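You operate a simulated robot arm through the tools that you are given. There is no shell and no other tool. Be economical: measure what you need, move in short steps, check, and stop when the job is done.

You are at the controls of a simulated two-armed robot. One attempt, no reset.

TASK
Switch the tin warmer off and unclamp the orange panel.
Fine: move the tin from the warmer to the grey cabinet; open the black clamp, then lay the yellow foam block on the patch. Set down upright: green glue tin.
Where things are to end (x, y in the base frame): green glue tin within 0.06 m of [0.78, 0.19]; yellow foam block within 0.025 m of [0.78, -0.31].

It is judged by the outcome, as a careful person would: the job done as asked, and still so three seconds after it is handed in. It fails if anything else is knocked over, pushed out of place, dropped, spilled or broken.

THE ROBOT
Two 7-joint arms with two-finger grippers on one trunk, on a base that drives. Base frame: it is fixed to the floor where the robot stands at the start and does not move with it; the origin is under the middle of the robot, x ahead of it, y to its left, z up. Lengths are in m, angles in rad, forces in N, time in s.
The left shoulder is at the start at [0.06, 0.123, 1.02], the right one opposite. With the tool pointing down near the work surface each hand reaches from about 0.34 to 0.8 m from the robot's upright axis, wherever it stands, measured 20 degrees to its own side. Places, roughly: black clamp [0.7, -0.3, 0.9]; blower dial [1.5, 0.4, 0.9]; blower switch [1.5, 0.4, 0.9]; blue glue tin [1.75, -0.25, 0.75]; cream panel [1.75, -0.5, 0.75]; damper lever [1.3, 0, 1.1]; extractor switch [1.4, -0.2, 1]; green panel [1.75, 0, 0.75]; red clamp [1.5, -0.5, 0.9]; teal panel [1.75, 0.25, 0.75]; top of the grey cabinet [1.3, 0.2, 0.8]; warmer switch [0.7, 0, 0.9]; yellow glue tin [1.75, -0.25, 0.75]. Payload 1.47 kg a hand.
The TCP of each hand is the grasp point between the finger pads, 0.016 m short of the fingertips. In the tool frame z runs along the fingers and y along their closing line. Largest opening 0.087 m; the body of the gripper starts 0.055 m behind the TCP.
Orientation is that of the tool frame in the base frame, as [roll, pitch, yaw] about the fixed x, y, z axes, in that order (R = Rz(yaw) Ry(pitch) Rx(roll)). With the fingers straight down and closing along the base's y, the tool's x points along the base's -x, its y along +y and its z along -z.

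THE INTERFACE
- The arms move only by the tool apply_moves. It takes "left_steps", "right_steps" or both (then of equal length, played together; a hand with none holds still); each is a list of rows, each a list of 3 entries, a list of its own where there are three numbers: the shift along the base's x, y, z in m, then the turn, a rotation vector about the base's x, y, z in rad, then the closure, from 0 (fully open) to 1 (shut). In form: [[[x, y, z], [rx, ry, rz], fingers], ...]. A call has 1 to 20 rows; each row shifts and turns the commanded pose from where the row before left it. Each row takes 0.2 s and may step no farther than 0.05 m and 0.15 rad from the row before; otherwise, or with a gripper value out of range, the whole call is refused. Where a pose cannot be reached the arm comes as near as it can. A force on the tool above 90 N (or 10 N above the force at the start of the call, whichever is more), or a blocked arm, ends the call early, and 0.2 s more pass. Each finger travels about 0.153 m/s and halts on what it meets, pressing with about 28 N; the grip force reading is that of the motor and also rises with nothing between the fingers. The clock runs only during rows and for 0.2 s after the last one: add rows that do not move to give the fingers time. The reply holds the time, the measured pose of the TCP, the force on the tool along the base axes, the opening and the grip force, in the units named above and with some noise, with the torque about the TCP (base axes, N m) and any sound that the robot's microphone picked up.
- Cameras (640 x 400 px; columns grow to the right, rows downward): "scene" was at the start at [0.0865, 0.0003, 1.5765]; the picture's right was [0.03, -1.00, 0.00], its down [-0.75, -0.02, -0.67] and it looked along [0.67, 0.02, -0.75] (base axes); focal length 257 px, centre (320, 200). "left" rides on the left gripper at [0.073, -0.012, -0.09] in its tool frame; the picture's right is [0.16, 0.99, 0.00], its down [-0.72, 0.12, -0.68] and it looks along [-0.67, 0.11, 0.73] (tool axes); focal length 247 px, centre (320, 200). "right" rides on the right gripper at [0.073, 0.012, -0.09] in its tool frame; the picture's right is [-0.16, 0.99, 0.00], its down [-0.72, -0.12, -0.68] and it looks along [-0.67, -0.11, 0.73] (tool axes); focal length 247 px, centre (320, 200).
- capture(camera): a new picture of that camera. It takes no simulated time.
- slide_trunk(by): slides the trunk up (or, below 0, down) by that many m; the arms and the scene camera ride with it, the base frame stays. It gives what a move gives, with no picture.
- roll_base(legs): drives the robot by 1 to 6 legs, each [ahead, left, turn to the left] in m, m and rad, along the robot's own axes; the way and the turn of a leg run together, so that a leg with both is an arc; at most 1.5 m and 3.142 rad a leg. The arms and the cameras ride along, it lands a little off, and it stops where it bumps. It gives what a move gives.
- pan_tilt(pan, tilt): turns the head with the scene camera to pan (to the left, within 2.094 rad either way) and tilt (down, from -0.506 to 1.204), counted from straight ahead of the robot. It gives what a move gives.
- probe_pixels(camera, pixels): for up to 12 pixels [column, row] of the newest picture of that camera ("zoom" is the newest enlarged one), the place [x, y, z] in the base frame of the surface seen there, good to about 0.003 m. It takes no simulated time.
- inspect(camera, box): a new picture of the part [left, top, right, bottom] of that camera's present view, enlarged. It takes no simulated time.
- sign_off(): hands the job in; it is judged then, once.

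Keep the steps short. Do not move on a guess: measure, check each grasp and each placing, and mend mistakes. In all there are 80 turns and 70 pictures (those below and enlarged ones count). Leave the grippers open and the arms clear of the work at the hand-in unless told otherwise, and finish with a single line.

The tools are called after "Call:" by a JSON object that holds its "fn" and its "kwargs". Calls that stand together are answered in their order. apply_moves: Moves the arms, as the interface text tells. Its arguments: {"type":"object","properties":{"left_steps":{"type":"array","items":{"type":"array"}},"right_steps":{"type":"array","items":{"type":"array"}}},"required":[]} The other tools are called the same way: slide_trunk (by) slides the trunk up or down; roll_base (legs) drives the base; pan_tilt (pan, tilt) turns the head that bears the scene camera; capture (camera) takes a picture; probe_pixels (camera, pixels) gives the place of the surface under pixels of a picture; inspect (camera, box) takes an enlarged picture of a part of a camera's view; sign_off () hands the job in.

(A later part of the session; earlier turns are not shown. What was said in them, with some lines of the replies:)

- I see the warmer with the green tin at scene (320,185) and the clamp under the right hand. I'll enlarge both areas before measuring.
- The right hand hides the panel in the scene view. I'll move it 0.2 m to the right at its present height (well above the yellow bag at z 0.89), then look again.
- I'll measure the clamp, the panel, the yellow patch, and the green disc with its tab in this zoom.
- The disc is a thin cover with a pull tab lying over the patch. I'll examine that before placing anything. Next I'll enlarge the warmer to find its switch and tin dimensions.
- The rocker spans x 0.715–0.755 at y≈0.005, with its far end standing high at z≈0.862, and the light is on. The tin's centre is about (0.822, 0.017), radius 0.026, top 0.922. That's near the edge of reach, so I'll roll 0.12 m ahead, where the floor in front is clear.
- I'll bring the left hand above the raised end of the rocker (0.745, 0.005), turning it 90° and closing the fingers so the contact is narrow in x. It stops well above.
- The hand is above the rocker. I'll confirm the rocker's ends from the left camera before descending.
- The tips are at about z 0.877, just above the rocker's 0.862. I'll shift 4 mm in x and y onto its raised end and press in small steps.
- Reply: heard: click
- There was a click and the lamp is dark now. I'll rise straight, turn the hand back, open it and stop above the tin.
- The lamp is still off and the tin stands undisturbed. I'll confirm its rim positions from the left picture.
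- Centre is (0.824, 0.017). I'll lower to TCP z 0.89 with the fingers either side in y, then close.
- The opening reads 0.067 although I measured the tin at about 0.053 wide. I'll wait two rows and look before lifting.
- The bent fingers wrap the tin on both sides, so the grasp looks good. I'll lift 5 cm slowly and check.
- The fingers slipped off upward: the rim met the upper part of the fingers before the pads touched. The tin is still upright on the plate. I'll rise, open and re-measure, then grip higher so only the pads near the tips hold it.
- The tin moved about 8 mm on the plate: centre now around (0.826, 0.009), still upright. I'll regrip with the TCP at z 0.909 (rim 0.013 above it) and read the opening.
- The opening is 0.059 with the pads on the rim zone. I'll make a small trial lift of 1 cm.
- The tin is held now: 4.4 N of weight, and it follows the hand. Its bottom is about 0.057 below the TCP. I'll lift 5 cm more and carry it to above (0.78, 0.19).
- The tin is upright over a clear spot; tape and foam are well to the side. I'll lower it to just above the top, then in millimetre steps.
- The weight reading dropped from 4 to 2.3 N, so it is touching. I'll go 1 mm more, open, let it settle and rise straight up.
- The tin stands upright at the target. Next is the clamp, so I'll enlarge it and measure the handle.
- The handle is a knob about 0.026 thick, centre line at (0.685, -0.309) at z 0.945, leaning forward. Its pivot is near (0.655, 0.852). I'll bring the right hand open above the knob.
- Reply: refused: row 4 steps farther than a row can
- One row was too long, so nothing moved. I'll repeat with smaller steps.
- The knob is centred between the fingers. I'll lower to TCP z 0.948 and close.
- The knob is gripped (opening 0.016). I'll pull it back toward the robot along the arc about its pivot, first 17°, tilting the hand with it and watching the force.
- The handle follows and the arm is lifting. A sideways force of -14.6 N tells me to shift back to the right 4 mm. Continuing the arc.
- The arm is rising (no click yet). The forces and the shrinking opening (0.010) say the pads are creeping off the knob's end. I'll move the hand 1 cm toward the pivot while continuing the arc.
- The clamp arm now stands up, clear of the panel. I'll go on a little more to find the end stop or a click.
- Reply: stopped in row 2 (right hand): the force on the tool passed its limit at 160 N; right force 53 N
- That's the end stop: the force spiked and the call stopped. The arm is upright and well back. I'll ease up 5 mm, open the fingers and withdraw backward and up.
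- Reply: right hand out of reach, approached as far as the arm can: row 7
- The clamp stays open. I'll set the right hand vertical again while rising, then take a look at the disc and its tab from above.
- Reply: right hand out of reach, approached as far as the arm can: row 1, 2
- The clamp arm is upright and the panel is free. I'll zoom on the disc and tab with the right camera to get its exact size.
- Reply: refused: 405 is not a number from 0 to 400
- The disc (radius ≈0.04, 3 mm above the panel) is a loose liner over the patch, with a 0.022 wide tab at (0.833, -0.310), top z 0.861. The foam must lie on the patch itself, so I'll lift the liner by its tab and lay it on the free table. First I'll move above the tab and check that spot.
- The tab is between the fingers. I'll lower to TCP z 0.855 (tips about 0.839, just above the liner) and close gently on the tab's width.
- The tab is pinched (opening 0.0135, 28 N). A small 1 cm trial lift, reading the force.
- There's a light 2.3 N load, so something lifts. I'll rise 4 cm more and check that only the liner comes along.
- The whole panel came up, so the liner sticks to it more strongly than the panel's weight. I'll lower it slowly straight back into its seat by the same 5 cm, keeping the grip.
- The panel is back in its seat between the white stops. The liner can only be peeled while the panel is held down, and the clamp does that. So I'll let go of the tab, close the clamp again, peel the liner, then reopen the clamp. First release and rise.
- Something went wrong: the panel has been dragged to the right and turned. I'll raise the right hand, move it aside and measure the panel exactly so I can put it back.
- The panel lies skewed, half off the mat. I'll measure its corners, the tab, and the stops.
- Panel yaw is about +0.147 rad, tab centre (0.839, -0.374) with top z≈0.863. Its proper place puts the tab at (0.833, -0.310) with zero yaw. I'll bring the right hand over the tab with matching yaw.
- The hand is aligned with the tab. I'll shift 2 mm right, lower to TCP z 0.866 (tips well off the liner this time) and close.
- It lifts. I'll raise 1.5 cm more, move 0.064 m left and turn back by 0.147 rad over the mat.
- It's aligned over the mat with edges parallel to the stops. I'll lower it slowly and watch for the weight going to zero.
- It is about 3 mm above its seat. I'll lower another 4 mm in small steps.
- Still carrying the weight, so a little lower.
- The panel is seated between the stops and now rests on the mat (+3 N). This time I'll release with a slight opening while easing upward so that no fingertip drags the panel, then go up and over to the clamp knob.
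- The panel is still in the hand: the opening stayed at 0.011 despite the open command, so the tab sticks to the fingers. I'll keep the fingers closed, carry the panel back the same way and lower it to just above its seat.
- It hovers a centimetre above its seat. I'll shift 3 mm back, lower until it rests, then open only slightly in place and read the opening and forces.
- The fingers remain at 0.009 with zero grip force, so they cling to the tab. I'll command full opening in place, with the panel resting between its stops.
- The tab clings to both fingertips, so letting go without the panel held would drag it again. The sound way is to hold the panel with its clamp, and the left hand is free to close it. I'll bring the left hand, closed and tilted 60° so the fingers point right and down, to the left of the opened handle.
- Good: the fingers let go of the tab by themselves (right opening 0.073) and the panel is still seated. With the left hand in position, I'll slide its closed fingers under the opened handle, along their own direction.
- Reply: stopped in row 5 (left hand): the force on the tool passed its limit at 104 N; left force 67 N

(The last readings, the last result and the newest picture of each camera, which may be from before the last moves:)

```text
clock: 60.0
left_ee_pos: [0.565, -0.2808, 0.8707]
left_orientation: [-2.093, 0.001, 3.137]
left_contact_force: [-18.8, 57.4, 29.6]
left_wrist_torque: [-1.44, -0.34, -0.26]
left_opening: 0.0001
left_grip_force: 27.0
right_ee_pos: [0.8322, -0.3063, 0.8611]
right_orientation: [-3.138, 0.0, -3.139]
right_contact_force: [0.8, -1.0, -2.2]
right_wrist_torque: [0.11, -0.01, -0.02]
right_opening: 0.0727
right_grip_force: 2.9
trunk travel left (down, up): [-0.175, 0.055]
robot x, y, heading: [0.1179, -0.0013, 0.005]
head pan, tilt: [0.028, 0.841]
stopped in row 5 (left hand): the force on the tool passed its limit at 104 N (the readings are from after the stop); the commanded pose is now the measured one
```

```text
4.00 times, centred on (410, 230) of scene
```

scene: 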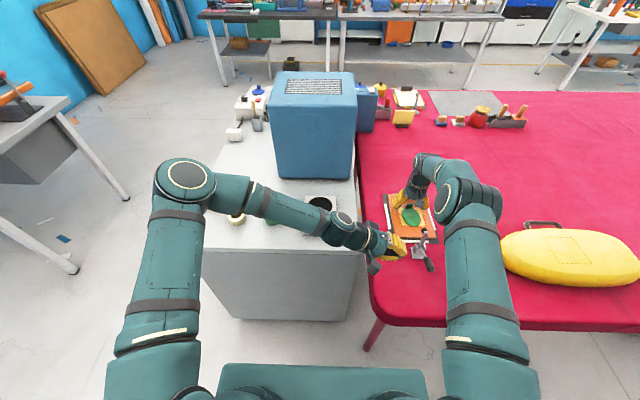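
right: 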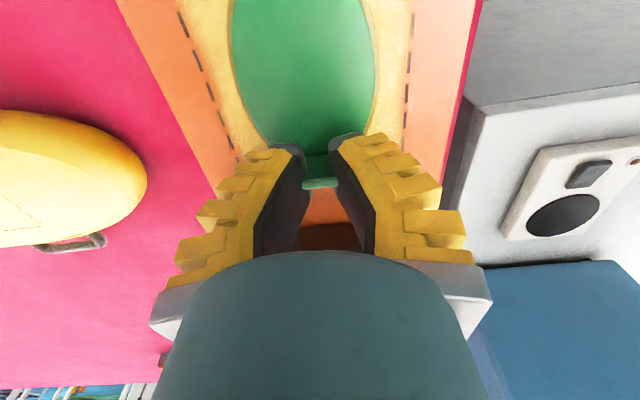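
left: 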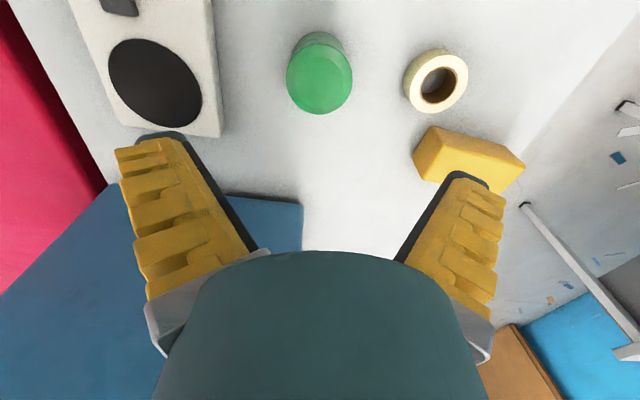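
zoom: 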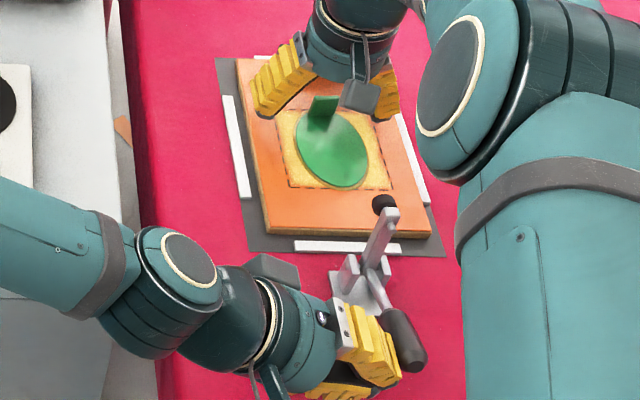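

The left fingertips pushed against the side of the knob, so the call stopped. I'll back the left hand off along its own line. The liner also looks loosened on the patch, so I'll look at it straight after.

Call:
{"fn": "apply_moves", "kwargs": {"left_steps": [[[0, 0.03, 0.0173], [0, 0, 0], 1], [[0, 0.035, 0.02], [0, 0, 0], 1], [[0, 0.035, 0.03], [0, 0, 0], 1]]}}

Call:
{"fn": "inspect", "kwargs": {"camera": "scene", "box": [380, 180, 440, 260]}}

Call:
{"fn": "probe_pixels", "kwargs": {"camera": "zoom", "pixels": [[320, 200], [300, 160], [330, 240], [280, 130], [290, 90], [260, 220], [360, 200], [300, 270]]}}

```text
clock: 60.8
left_ee_pos: [0.5664, -0.1876, 0.9346]
left_orientation: [-2.097, 0.001, 3.139]
left_contact_force: [0.3, 0.9, 0.8]
left_wrist_torque: [0.02, 0.0, -0.01]
left_opening: 0.0
left_grip_force: 28.4
right_ee_pos: [0.8337, -0.3087, 0.8596]
right_orientation: [3.142, -0.001, -3.14]
right_contact_force: [1.3, 0.3, 0.7]
right_wrist_torque: [-0.03, -0.01, -0.02]
right_opening: 0.0732
right_grip_force: 2.3
trunk travel left (down, up): [-0.175, 0.055]
robot x, y, heading: [0.1173, 0.0021, 0.004]
head pan, tilt: [0.028, 0.841]
```

```text
5.00 times, centred on (410, 220) of scene
```

zoom: 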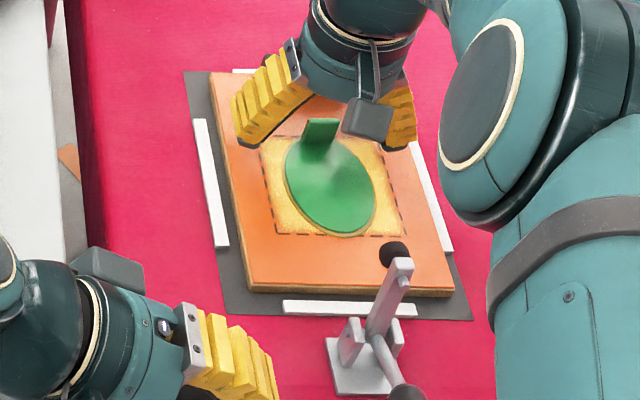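

```text
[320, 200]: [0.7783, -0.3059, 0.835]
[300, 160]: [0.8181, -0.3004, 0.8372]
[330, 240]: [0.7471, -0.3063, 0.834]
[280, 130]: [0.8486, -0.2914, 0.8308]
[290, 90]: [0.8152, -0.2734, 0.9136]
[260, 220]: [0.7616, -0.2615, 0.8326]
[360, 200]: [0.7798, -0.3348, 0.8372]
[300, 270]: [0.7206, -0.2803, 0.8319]
```

The liner lies flat (z≈0.836) and the panel is seated with the clamp open. Instead of reclosing the clamp, I can try a shear peel. I'll grip the tab, press down lightly so the panel can't lift, and pull a few millimetres toward the robot, where the front stop holds the panel.

Call:
{"fn": "apply_moves", "kwargs": {"right_steps": [[[0, -0.001, -0.003], [0, 0, 0], 0.5], [[0, 0, 0], [0, 0, 0], 0.8], [[0, 0, 0], [0, 0, 0], 1], [[0, 0, 0], [0, 0, 0], 1], [[0, 0, -0.003], [0, 0, 0], 1], [[-0.003, 0, -0.001], [0, 0, 0], 1], [[-0.003, 0, 0], [0, 0, 0], 1], [[-0.003, 0, 0], [0, 0, 0], 1]]}}

```text
clock: 62.6
left_ee_pos: [0.5682, -0.1854, 0.9339]
left_orientation: [-2.094, 0.001, 3.14]
left_contact_force: [0.2, 1.1, 0.4]
left_wrist_torque: [-0.04, 0.0, 0.02]
left_opening: 0.0001
left_grip_force: 28.0
right_ee_pos: [0.8293, -0.3074, 0.8535]
right_orientation: [3.14, 0.007, -3.138]
right_contact_force: [27.3, 2.4, 17.1]
right_wrist_torque: [0.17, -0.09, -0.02]
right_opening: 0.0089
right_grip_force: 27.8
trunk travel left (down, up): [-0.175, 0.055]
robot x, y, heading: [0.1178, -0.0023, 0.004]
head pan, tilt: [0.028, 0.841]
```

The panel resists with 27 N against the stop and the liner hasn't given yet. I'll pull slightly more with a peeling tilt of the tab, still without lifting.

Call:
{"fn": "apply_moves", "kwargs": {"right_steps": [[[-0.002, 0, 0], [0, -0.05, 0], 1], [[-0.002, 0, 0.001], [0, -0.05, 0], 1], [[-0.001, 0, 0.001], [0, -0.05, 0], 1], [[0, 0, 0], [0, 0, 0], 1]]}}

Call:
{"fn": "inspect", "kwargs": {"camera": "scene", "box": [380, 180, 440, 260]}}

```text
clock: 63.6
left_ee_pos: [0.5692, -0.1851, 0.9326]
left_orientation: [-2.095, -0.002, 3.141]
left_contact_force: [0.2, -0.3, 0.2]
left_wrist_torque: [-0.01, 0.0, -0.01]
left_opening: 0.0001
left_grip_force: 28.2
right_ee_pos: [0.8271, -0.3096, 0.856]
right_orientation: [3.141, 0.163, -3.138]
right_contact_force: [45.7, 7.6, 12.1]
right_wrist_torque: [0.13, 0.19, -0.01]
right_opening: 0.0079
right_grip_force: 28.1
trunk travel left (down, up): [-0.175, 0.055]
robot x, y, heading: [0.118, 0.0003, 0.006]
head pan, tilt: [0.028, 0.841]
```

```text
5.00 times, centred on (410, 220) of scene
```

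zoom: 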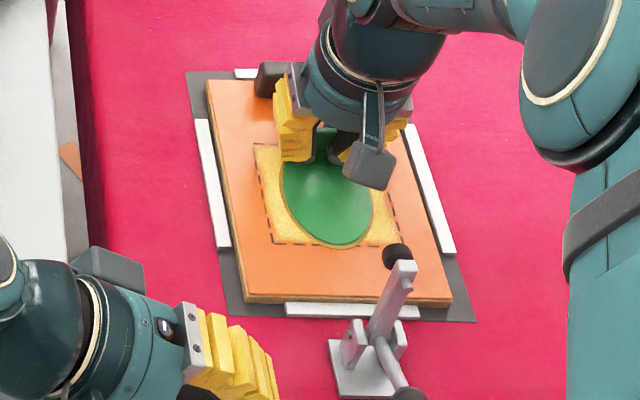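

Even at 46 N the disc did not shift, so it is a fixed part of the panel's patch and I won't force it further. The foam fits on the patch in front of the tab: at x≈0.775 its width spans 0.754–0.796 and the tab is at 0.83. I'll relax the pull, open the right fingers in place and wait. Meanwhile I bring the left hand back upright over the cabinet.

Call:
{"fn": "apply_moves", "kwargs": {"right_steps": [[[0.002, 0, 0], [0, 0.05, 0], 1], [[0.002, 0, 0.001], [0, 0.05, 0], 1], [[0.002, 0, 0.001], [0, 0.05, 0], 1], [[0, 0, 0.001], [0, 0, 0], 0.6], [[0, 0, 0], [0, 0, 0], 0.2], [[0, 0, 0], [0, 0, 0], 0.2], [[0, 0, 0], [0, 0, 0], 0.2], [[0, 0, 0], [0, 0, 0], 0.2], [[0, 0, 0], [0, 0, 0], 0.2], [[0, 0, 0], [0, 0, 0], 0.2], [[0, 0, 0], [0, 0, 0], 0.2], [[0, 0, 0], [0, 0, 0], 0.2], [[0, 0, 0], [0, 0, 0], 0.2], [[0, 0, 0], [0, 0, 0], 0.2], [[0, 0, 0], [0, 0, 0], 0.2], [[0, 0, 0], [0, 0, 0], 0.2], [[0, 0, 0], [0, 0, 0], 0.2], [[0, 0, 0], [0, 0, 0], 0.2]], "left_steps": [[[0, 0.03, 0.03], [0, 0, 0], 1], [[0.01, 0.04, 0.012], [0.1496, 0, 0], 1], [[0.01, 0.04, 0.012], [0.1496, 0, 0], 1], [[0.01, 0.04, 0.012], [0.1496, 0, 0], 1], [[0.01, 0.04, 0.012], [0.1496, 0, 0], 1], [[0.01, 0.04, 0.012], [0.1496, 0, 0], 1], [[0.01, 0.04, 0.012], [0.1496, 0, 0], 1], [[0.01, 0.04, 0.012], [0.1496, 0, 0], 1], [[0.02, 0.04, 0], [0, 0, 0], 0], [[0.02, 0.04, 0], [0, 0, 0], 0], [[0.02, 0.04, 0], [0, 0, 0], 0], [[0, 0, 0], [0, 0, 0], 0], [[0, 0, 0], [0, 0, 0], 0], [[0, 0, 0], [0, 0, 0], 0], [[0, 0, 0], [0, 0, 0], 0], [[0, 0, 0], [0, 0, 0], 0], [[0, 0, 0], [0, 0, 0], 0], [[0, 0, 0], [0, 0, 0], 0]]}}

```text
clock: 67.4
left_ee_pos: [0.6958, 0.2427, 1.0474]
left_orientation: [3.141, 0.002, -3.141]
left_contact_force: [-1.0, 0.4, 0.7]
left_wrist_torque: [0.0, 0.02, -0.03]
left_opening: 0.0867
left_grip_force: 0.1
right_ee_pos: [0.8253, -0.3093, 0.8567]
right_orientation: [3.14, 0.0, -3.139]
right_contact_force: [0.5, 1.0, 0.7]
right_wrist_torque: [0.03, 0.01, 0.04]
right_opening: 0.073
right_grip_force: 2.5
trunk travel left (down, up): [-0.175, 0.055]
robot x, y, heading: [0.1184, -0.0018, 0.002]
head pan, tilt: [0.028, 0.841]
```

The right fingers are open (0.073). I'll raise the right hand slowly straight up, then retract it, and check the panel.

Call:
{"fn": "apply_moves", "kwargs": {"right_steps": [[[0, 0, 0.005], [0, 0, 0], 0.2], [[0, 0, 0.015], [0, 0, 0], 0.2], [[0, 0, 0.03], [0, 0, 0], 0.2], [[0, 0, 0.045], [0, 0, 0], 0.2], [[0, 0, 0.045], [0, 0, 0], 0], [[0, 0, 0.045], [0, 0, 0], 0], [[-0.04, 0, 0.02], [0, 0, 0], 0], [[-0.045, -0.01, 0.02], [0, 0, 0], 0], [[-0.045, -0.01, 0.02], [0, 0, 0], 0], [[-0.045, -0.01, 0.01], [0, 0, 0], 0], [[-0.045, -0.01, 0], [0, 0, 0], 0], [[-0.045, 0, 0], [0, 0, 0], 0], [[-0.04, 0, 0], [0, 0, 0], 0]]}}

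Call:
{"fn": "capture", "kwargs": {"camera": "scene"}}

Call:
{"fn": "probe_pixels", "kwargs": {"camera": "scene", "pixels": [[410, 207], [411, 217], [390, 240], [386, 196], [220, 190], [205, 200], [237, 203], [222, 202], [236, 215], [271, 207]]}}

```text
refused: row 8 steps farther than a row can; nothing moved
```

```text
5 pictures are left
```

scene: 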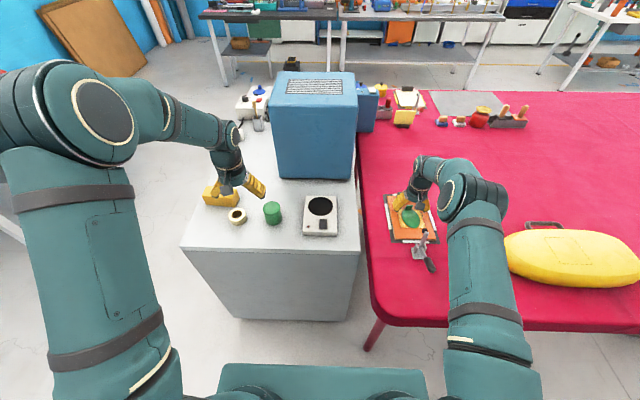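

```text
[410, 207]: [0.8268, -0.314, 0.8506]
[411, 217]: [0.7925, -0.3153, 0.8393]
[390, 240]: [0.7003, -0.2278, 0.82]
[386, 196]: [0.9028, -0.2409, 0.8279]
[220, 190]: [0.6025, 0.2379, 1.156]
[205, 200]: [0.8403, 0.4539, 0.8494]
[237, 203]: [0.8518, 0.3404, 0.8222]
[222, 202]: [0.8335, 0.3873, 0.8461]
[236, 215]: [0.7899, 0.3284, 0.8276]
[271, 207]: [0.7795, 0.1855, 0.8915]
```

One row was too long; I'll redo the rise and retract with smaller steps (no picture this time). Everything still stands in place.

Call:
{"fn": "apply_moves", "kwargs": {"right_steps": [[[0, 0, 0.005], [0, 0, 0], 0.2], [[0, 0, 0.015], [0, 0, 0], 0.2], [[0, 0, 0.03], [0, 0, 0], 0.2], [[0, 0, 0.045], [0, 0, 0], 0.2], [[0, 0, 0.045], [0, 0, 0], 0], [[0, 0, 0.045], [0, 0, 0], 0], [[-0.04, 0, 0.015], [0, 0, 0], 0], [[-0.045, 0, 0.015], [0, 0, 0], 0], [[-0.045, 0, 0.015], [0, 0, 0], 0], [[-0.045, -0.01, 0.01], [0, 0, 0], 0], [[-0.045, -0.01, 0], [0, 0, 0], 0], [[-0.045, 0, 0], [0, 0, 0], 0], [[-0.04, 0, 0], [0, 0, 0], 0]]}}

```text
clock: 70.2
left_ee_pos: [0.6951, 0.2431, 1.0468]
left_orientation: [3.14, 0.0, -3.141]
left_contact_force: [0.1, 0.6, 0.7]
left_wrist_torque: [-0.02, -0.02, 0.01]
left_opening: 0.0868
left_grip_force: 0.1
right_ee_pos: [0.5195, -0.3294, 1.0976]
right_orientation: [3.137, 0.0, -3.139]
right_contact_force: [-0.3, 0.5, 0.5]
right_wrist_torque: [0.01, 0.03, 0.02]
right_opening: 0.0869
right_grip_force: 0.1
trunk travel left (down, up): [-0.175, 0.055]
robot x, y, heading: [0.1224, -0.0014, 0.003]
head pan, tilt: [0.028, 0.841]
```

The right hand is clear and carries nothing. I'll roll 0.15 m left so the foam block comes within comfortable reach of the left hand.

Call:
{"fn": "roll_base", "kwargs": {"legs": [[0, 0.15, 0]]}}

```text
clock: 72.2
left_ee_pos: [0.6953, 0.3935, 1.0477]
left_orientation: [3.14, 0.0, 3.141]
left_contact_force: [-0.4, -0.1, 0.2]
left_wrist_torque: [-0.03, -0.01, 0.02]
left_opening: 0.0867
left_grip_force: 0.2
right_ee_pos: [0.5212, -0.1794, 1.0965]
right_orientation: [3.14, 0.001, -3.138]
right_contact_force: [0.1, 0.1, -0.1]
right_wrist_torque: [0.0, -0.01, -0.01]
right_opening: 0.0871
right_grip_force: 0.0
trunk travel left (down, up): [-0.175, 0.055]
robot x, y, heading: [0.1205, 0.1473, 0.005]
head pan, tilt: [0.028, 0.841]
```

Now the left hand goes over the block at (0.861, 0.399), turned so the fingers close across its 0.042 width.

Call:
{"fn": "apply_moves", "kwargs": {"left_steps": [[[0.0151, 0.0005, -0.0045], [0, 0, -0.1491], 0], [[0.0151, 0.0005, -0.0045], [0, 0, -0.1491], 0], [[0.0151, 0.0005, -0.0045], [0, 0, -0.1491], 0], [[0.0151, 0.0005, -0.0045], [0, 0, -0.1491], 0], [[0.0151, 0.0005, -0.0045], [0, 0, -0.1491], 0], [[0.0151, 0.0005, -0.0045], [0, 0, -0.1491], 0], [[0.0151, 0.0005, -0.0045], [0, 0, -0.1491], 0], [[0.0151, 0.0005, -0.0045], [0, 0, -0.1491], 0], [[0.0151, 0.0005, -0.0045], [0, 0, -0.1491], 0], [[0.0151, 0.0005, -0.0045], [0, 0, -0.1491], 0], [[0.0151, 0.0005, -0.0045], [0, 0, -0.1491], 0]]}}

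Call:
{"fn": "capture", "kwargs": {"camera": "left"}}

```text
clock: 74.6
left_ee_pos: [0.8616, 0.4003, 0.9971]
left_orientation: [3.139, -0.001, 1.501]
left_contact_force: [0.8, 0.2, 0.1]
left_wrist_torque: [0.0, -0.04, 0.0]
left_opening: 0.0868
left_grip_force: 0.1
right_ee_pos: [0.5211, -0.1786, 1.0963]
right_orientation: [3.138, -0.001, -3.136]
right_contact_force: [0.9, 0.2, 0.9]
right_wrist_torque: [0.01, 0.01, 0.03]
right_opening: 0.0873
right_grip_force: 0.1
trunk travel left (down, up): [-0.175, 0.055]
robot x, y, heading: [0.1168, 0.1475, 0.006]
head pan, tilt: [0.028, 0.841]
```

```text
4 pictures are left
```

left: 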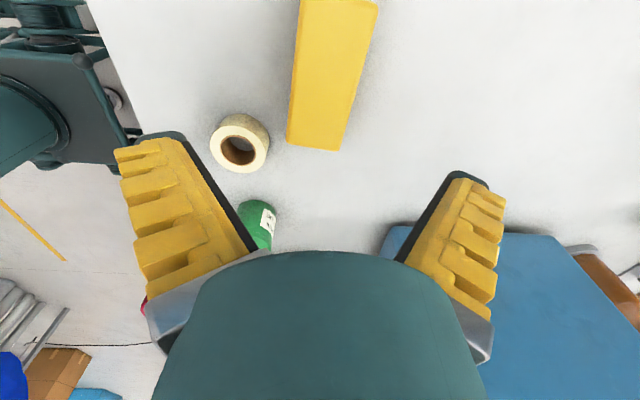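

Call:
{"fn": "probe_pixels", "kwargs": {"camera": "left", "pixels": [[302, 80], [306, 20], [366, 30], [350, 80], [296, 115], [340, 125], [318, 135], [320, 60], [310, 142], [335, 5]]}}

```text
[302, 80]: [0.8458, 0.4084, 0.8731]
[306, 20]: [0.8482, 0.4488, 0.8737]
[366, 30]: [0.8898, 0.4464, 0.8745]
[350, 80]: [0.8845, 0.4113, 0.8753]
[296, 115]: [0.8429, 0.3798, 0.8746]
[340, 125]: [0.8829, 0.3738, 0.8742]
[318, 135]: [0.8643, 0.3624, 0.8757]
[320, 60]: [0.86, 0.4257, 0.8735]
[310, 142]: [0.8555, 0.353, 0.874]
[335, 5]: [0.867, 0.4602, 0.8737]
```

Block centre is (0.866, 0.403), width about 0.045, top z 0.874, and the yaw matches. I'll lower to TCP z 0.857, close, and lift 1.5 cm as a trial.

Call:
{"fn": "apply_moves", "kwargs": {"left_steps": [[[0.0045, 0.003, -0.045], [0, 0, 0], 0], [[0, 0, -0.045], [0, 0, 0], 0], [[0, 0, -0.03], [0, 0, 0], 0], [[0, 0, -0.02], [0, 0, 0], 0], [[0, 0, 0], [0, 0, 0], 0.4], [[0, 0, 0], [0, 0, 0], 0.8], [[0, 0, 0], [0, 0, 0], 0.8], [[0, 0, 0.005], [0, 0, 0], 0.8], [[0, 0, 0.01], [0, 0, 0], 0.8]]}}

```text
clock: 76.6
left_ee_pos: [0.8665, 0.401, 0.875]
left_orientation: [3.139, 0.001, 1.502]
left_contact_force: [0.0, 0.1, 0.0]
left_wrist_torque: [-0.01, 0.0, -0.01]
left_opening: 0.0562
left_grip_force: 27.9
right_ee_pos: [0.5202, -0.1789, 1.0968]
right_orientation: [3.139, 0.001, -3.137]
right_contact_force: [-0.6, -1.1, 0.0]
right_wrist_torque: [0.02, -0.01, -0.03]
right_opening: 0.0873
right_grip_force: 0.0
trunk travel left (down, up): [-0.175, 0.055]
robot x, y, heading: [0.1188, 0.1493, 0.003]
head pan, tilt: [0.028, 0.841]
```

It reads 0.056 open with 28 N, though foam is too light to show weight. I'll lift to z≈1.02 and check with one picture.

Call:
{"fn": "apply_moves", "kwargs": {"left_steps": [[[0, 0, 0.02], [0, 0, 0], 0.8], [[0, 0, 0.03], [0, 0, 0], 0.8], [[0, 0, 0.045], [0, 0, 0], 0.8], [[0, 0, 0.045], [0, 0, 0], 0.8]]}}

Call:
{"fn": "capture", "kwargs": {"camera": "left"}}

```text
clock: 77.6
left_ee_pos: [0.8652, 0.4005, 1.0143]
left_orientation: [3.139, -0.001, 1.502]
left_contact_force: [-0.2, -0.3, -0.4]
left_wrist_torque: [-0.04, 0.01, -0.02]
left_opening: 0.0563
left_grip_force: 27.6
right_ee_pos: [0.5202, -0.1792, 1.0987]
right_orientation: [3.138, 0.002, -3.138]
right_contact_force: [0.4, 0.8, -0.7]
right_wrist_torque: [-0.01, 0.0, -0.04]
right_opening: 0.087
right_grip_force: 0.0
trunk travel left (down, up): [-0.175, 0.055]
robot x, y, heading: [0.1218, 0.1516, 0.002]
head pan, tilt: [0.028, 0.841]
```

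```text
3 pictures are left
```

left: 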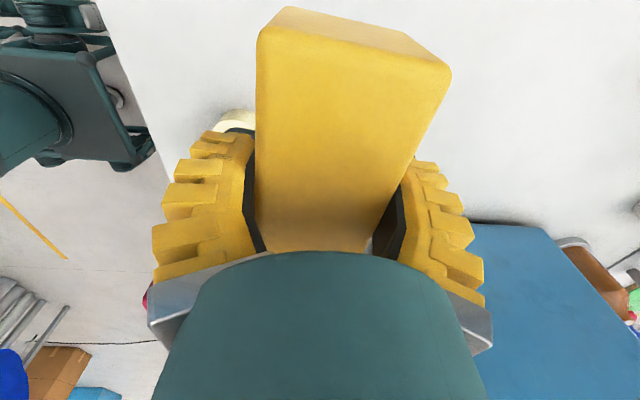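

The block is firmly held and level. I'll probe its corners in the hand, pull the hand 5 cm back from the blue box, then roll 0.55 m right with everything above the work.

Call:
{"fn": "probe_pixels", "kwargs": {"camera": "left", "pixels": [[268, 40], [435, 75], [265, 150], [410, 150], [350, 60], [330, 230]]}}

Call:
{"fn": "apply_moves", "kwargs": {"left_steps": [[[-0.025, 0, 0.01], [0, 0, 0], 0.8], [[-0.03, 0, 0.01], [0, 0, 0], 0.8]]}}

Call:
{"fn": "roll_base", "kwargs": {"legs": [[0, -0.55, 0]]}}

```text
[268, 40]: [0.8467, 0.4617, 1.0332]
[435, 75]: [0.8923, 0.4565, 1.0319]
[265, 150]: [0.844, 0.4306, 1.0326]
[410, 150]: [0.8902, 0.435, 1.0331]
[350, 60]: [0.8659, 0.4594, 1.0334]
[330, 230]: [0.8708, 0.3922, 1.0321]
```

```text
clock: 78.2
left_ee_pos: [0.8106, 0.4024, 1.0346]
left_orientation: [3.14, 0.001, 1.504]
left_contact_force: [0.9, 0.0, -0.8]
left_wrist_torque: [0.02, 0.01, 0.02]
left_opening: 0.0562
left_grip_force: 28.2
right_ee_pos: [0.5204, -0.1793, 1.0976]
right_orientation: [3.14, 0.0, -3.139]
right_contact_force: [0.3, 0.5, -0.1]
right_wrist_torque: [-0.05, -0.01, 0.01]
right_opening: 0.0867
right_grip_force: 0.1
trunk travel left (down, up): [-0.175, 0.055]
robot x, y, heading: [0.1197, 0.1491, -0.001]
head pan, tilt: [0.028, 0.841]
```

```text
clock: 83.6
left_ee_pos: [0.8121, -0.1578, 1.0336]
left_orientation: [3.139, -0.001, 1.501]
left_contact_force: [0.4, -0.5, 0.3]
left_wrist_torque: [-0.03, -0.02, 0.01]
left_opening: 0.0559
left_grip_force: 28.2
right_ee_pos: [0.5216, -0.738, 1.0969]
right_orientation: [3.137, 0.001, -3.141]
right_contact_force: [0.3, 0.5, -0.6]
right_wrist_torque: [0.02, -0.01, 0.0]
right_opening: 0.0872
right_grip_force: 0.1
trunk travel left (down, up): [-0.175, 0.055]
robot x, y, heading: [0.1212, -0.4097, 0.001]
head pan, tilt: [0.028, 0.841]
```

The block centre is 7 mm to the +y side of the TCP, its bottom 0.035 below. For a centre at about (0.770, -0.310), clear of the tab at 0.827, the TCP goes to (0.770, -0.317) with the yaw squared. I'll move there and down to z≈0.905.

Call:
{"fn": "apply_moves", "kwargs": {"left_steps": [[[-0.0105, -0.04, 0], [0, 0, 0.0175], 0.8], [[-0.0105, -0.04, 0], [0, 0, 0.0175], 0.8], [[-0.0105, -0.04, 0], [0, 0, 0.0175], 0.8], [[-0.0105, -0.039, 0], [0, 0, 0.0175], 0.8], [[0, 0, -0.045], [0, 0, 0], 0.8], [[0, 0, -0.045], [0, 0, 0], 0.8], [[0, 0, -0.035], [0, 0, 0], 0.8], [[0, 0, 0], [0, 0, 0], 0.8]]}}

Call:
{"fn": "pan_tilt", "kwargs": {"pan": 0.15, "tilt": 0.9}}

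Call:
{"fn": "capture", "kwargs": {"camera": "scene"}}

```text
clock: 85.4
left_ee_pos: [0.7698, -0.317, 0.9094]
left_orientation: [3.139, -0.001, 1.57]
left_contact_force: [-0.3, -0.7, 0.2]
left_wrist_torque: [-0.01, -0.03, -0.01]
left_opening: 0.0559
left_grip_force: 28.5
right_ee_pos: [0.521, -0.7387, 1.0967]
right_orientation: [3.137, -0.001, -3.14]
right_contact_force: [-0.2, 0.2, -0.6]
right_wrist_torque: [0.0, 0.01, -0.01]
right_opening: 0.0867
right_grip_force: 0.0
trunk travel left (down, up): [-0.175, 0.055]
robot x, y, heading: [0.1204, -0.4068, 0.0]
head pan, tilt: [0.028, 0.841]
```

```text
clock: 86.0
left_ee_pos: [0.7709, -0.3151, 0.9085]
left_orientation: [3.14, 0.002, 1.57]
left_contact_force: [-0.3, -0.5, 0.1]
left_wrist_torque: [0.0, -0.01, -0.03]
left_opening: 0.0558
left_grip_force: 28.3
right_ee_pos: [0.5202, -0.7394, 1.0971]
right_orientation: [3.139, 0.0, 3.141]
right_contact_force: [0.3, -0.7, -0.8]
right_wrist_torque: [0.02, 0.03, 0.0]
right_opening: 0.0871
right_grip_force: 0.1
trunk travel left (down, up): [-0.175, 0.055]
robot x, y, heading: [0.1216, -0.4091, 0.001]
head pan, tilt: [0.15, 0.901]
```

```text
2 pictures are left
```

scene: 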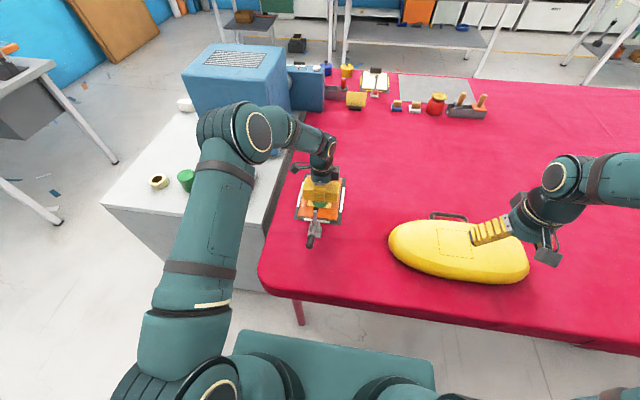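

The block hovers over the panel behind the upright clamp arm. I'll probe the panel and block in this picture to confirm alignment before lowering.

Call:
{"fn": "probe_pixels", "kwargs": {"camera": "scene", "pixels": [[320, 204], [318, 208], [303, 205], [320, 195], [306, 192], [336, 192], [337, 210], [300, 217], [335, 220], [314, 214], [330, 214], [312, 232]]}}

```text
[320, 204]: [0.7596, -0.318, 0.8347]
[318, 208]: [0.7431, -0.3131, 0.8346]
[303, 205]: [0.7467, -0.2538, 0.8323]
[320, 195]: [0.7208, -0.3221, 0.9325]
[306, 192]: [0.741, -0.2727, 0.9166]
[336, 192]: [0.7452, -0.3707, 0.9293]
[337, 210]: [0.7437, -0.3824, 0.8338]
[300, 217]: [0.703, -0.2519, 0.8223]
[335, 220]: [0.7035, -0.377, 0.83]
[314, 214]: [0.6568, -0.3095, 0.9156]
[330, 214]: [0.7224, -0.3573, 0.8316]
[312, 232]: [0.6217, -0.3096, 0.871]
```

Alignment is right and the panel is in place. Lowering until the block touches at TCP z≈0.872.

Call:
{"fn": "apply_moves", "kwargs": {"left_steps": [[[0, 0, -0.02], [0, 0, 0], 0.8], [[0, 0, -0.01], [0, 0, 0], 0.8], [[0, 0, -0.004], [0, 0, 0], 0.8], [[0, 0, -0.002], [0, 0, 0], 0.8], [[0, 0, -0.001], [0, 0, 0], 0.8]]}}

```text
clock: 87.2
left_ee_pos: [0.7691, -0.3154, 0.872]
left_orientation: [3.141, 0.0, 1.571]
left_contact_force: [0.2, 0.2, -0.1]
left_wrist_torque: [0.03, 0.0, 0.02]
left_opening: 0.0557
left_grip_force: 27.7
right_ee_pos: [0.5205, -0.7384, 1.0953]
right_orientation: [3.138, -0.003, -3.142]
right_contact_force: [0.3, -0.8, -0.4]
right_wrist_torque: [0.04, 0.01, 0.01]
right_opening: 0.0872
right_grip_force: 0.1
trunk travel left (down, up): [-0.175, 0.055]
robot x, y, heading: [0.1212, -0.4089, 0.002]
head pan, tilt: [0.15, 0.901]
```

No contact yet, so I'll go on in 1 mm steps.

Call:
{"fn": "apply_moves", "kwargs": {"left_steps": [[[0, 0, -0.001], [0, 0, 0], 0.8], [[0, 0, -0.001], [0, 0, 0], 0.8], [[0, 0, -0.001], [0, 0, 0], 0.8]]}}

```text
clock: 88.0
left_ee_pos: [0.7692, -0.3163, 0.8705]
left_orientation: [3.138, -0.001, 1.57]
left_contact_force: [-0.7, 0.3, 8.6]
left_wrist_torque: [-0.01, -0.14, 0.03]
left_opening: 0.0558
left_grip_force: 28.0
right_ee_pos: [0.5209, -0.7398, 1.0975]
right_orientation: [3.137, 0.0, -3.141]
right_contact_force: [-0.1, 0.5, -0.9]
right_wrist_torque: [-0.01, 0.01, 0.02]
right_opening: 0.087
right_grip_force: 0.1
trunk travel left (down, up): [-0.175, 0.055]
robot x, y, heading: [0.1182, -0.4115, 0.001]
head pan, tilt: [0.15, 0.901]
```

Contact, 8.6 N. I'll ease up half a millimetre, open only to about 0.07 (to stay off the tab), and wait.

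Call:
{"fn": "apply_moves", "kwargs": {"left_steps": [[[0, 0, 0.0005], [0, 0, 0], 0.5], [[0, 0, 0], [0, 0, 0], 0.3], [[0, 0, 0], [0, 0, 0], 0.2], [[0, 0, 0], [0, 0, 0], 0.2], [[0, 0, 0], [0, 0, 0], 0.2]]}}

```text
clock: 89.2
left_ee_pos: [0.7697, -0.3162, 0.8702]
left_orientation: [3.141, 0.0, 1.571]
left_contact_force: [-0.5, 0.4, -0.3]
left_wrist_torque: [-0.01, -0.01, 0.02]
left_opening: 0.0731
left_grip_force: 2.2
right_ee_pos: [0.5202, -0.7392, 1.0962]
right_orientation: [3.137, -0.002, -3.142]
right_contact_force: [0.2, -0.5, 0.3]
right_wrist_torque: [0.03, -0.02, 0.02]
right_opening: 0.087
right_grip_force: 0.1
trunk travel left (down, up): [-0.175, 0.055]
robot x, y, heading: [0.1194, -0.4067, -0.003]
head pan, tilt: [0.15, 0.901]
```

The fingers released cleanly. I'll rise straight up, move back left away from the work, open fully and take a picture to check.

Call:
{"fn": "apply_moves", "kwargs": {"left_steps": [[[0, 0, 0.01], [0, 0, 0], 0.2], [[0, 0, 0.03], [0, 0, 0], 0.2], [[0, 0, 0.045], [0, 0, 0], 0.2], [[0, 0, 0.045], [0, 0, 0], 0], [[0, 0, 0.045], [0, 0, 0], 0], [[-0.03, 0.035, 0], [0, 0, 0], 0], [[-0.03, 0.035, 0], [0, 0, 0], 0], [[-0.03, 0.035, 0], [0, 0, 0], 0], [[-0.03, 0.035, 0], [0, 0, 0], 0], [[-0.03, 0.035, 0], [0, 0, 0], 0]]}}

Call:
{"fn": "capture", "kwargs": {"camera": "scene"}}

```text
clock: 91.5
left_ee_pos: [0.6179, -0.1406, 1.046]
left_orientation: [3.138, 0.001, 1.569]
left_contact_force: [0.4, 0.2, -0.6]
left_wrist_torque: [-0.01, -0.02, -0.02]
left_opening: 0.0871
left_grip_force: 0.1
right_ee_pos: [0.5195, -0.7377, 1.0975]
right_orientation: [3.14, 0.001, -3.141]
right_contact_force: [0.1, -0.4, 0.1]
right_wrist_torque: [-0.03, 0.02, 0.01]
right_opening: 0.0869
right_grip_force: 0.0
trunk travel left (down, up): [-0.175, 0.055]
robot x, y, heading: [0.1196, -0.4108, -0.004]
head pan, tilt: [0.15, 0.901]
```

```text
1 pictures are left
```

scene: 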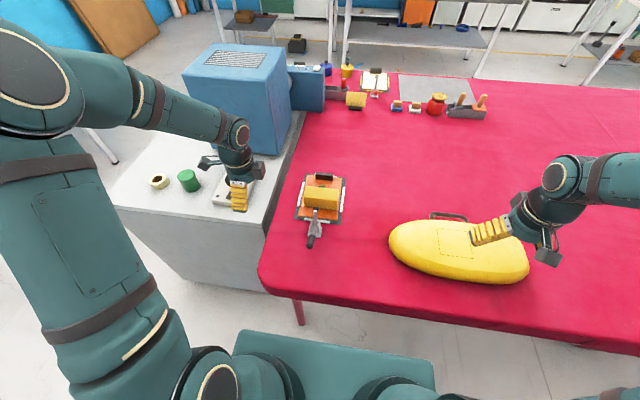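

Call:
{"fn": "inspect", "kwargs": {"camera": "scene", "box": [280, 160, 360, 260]}}

Call:
{"fn": "probe_pixels", "kwargs": {"camera": "zoom", "pixels": [[315, 130], [270, 150], [380, 150], [325, 160], [320, 185], [262, 125], [390, 120], [320, 112]]}}

Call:
{"fn": "probe_pixels", "kwargs": {"camera": "scene", "pixels": [[308, 190], [337, 190], [322, 188], [322, 197], [322, 203], [188, 175], [187, 185]]}}

```text
4.00 times, centred on (320, 210) of scene
```

zoom: 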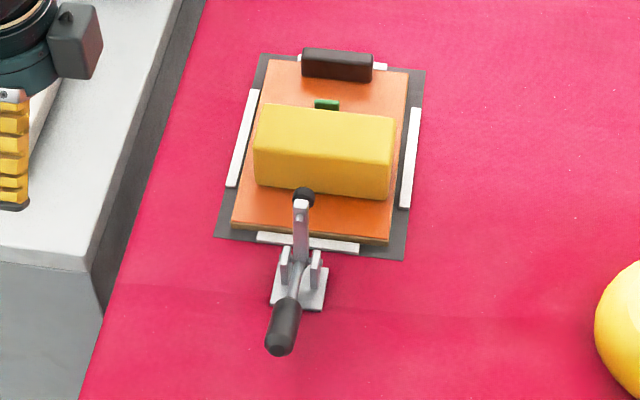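

```text
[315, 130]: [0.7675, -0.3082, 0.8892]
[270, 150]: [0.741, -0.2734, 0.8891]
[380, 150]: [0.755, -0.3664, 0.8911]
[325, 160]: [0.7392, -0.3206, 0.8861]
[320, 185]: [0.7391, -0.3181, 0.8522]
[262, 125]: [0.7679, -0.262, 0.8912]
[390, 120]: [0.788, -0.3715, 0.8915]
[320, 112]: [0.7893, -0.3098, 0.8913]
```

```text
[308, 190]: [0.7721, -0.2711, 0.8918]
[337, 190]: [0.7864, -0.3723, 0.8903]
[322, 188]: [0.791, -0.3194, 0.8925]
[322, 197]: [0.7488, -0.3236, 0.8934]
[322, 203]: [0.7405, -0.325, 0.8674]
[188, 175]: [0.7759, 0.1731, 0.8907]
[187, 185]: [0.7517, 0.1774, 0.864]
```

The foam lies level (top z 0.889–0.893) with its centre at about (0.766, -0.315), 15 mm from the target, in front of the tab. The clamp is open, the panel sits between its stops, the tin is upright at about (0.776, 0.178), and both grippers are open and clear. I'll hand in.

Call:
{"fn": "sign_off", "kwargs": {}}

```text
The job is handed in.
```

The warmer is off, the green tin stands upright on the cabinet, the black clamp is open and the foam is on the patch about 15 mm from its target, but it rests on the green tabbed disc, which would not come off, and while trying I pulled the orange panel out of place once and set it back within a few millimetres.
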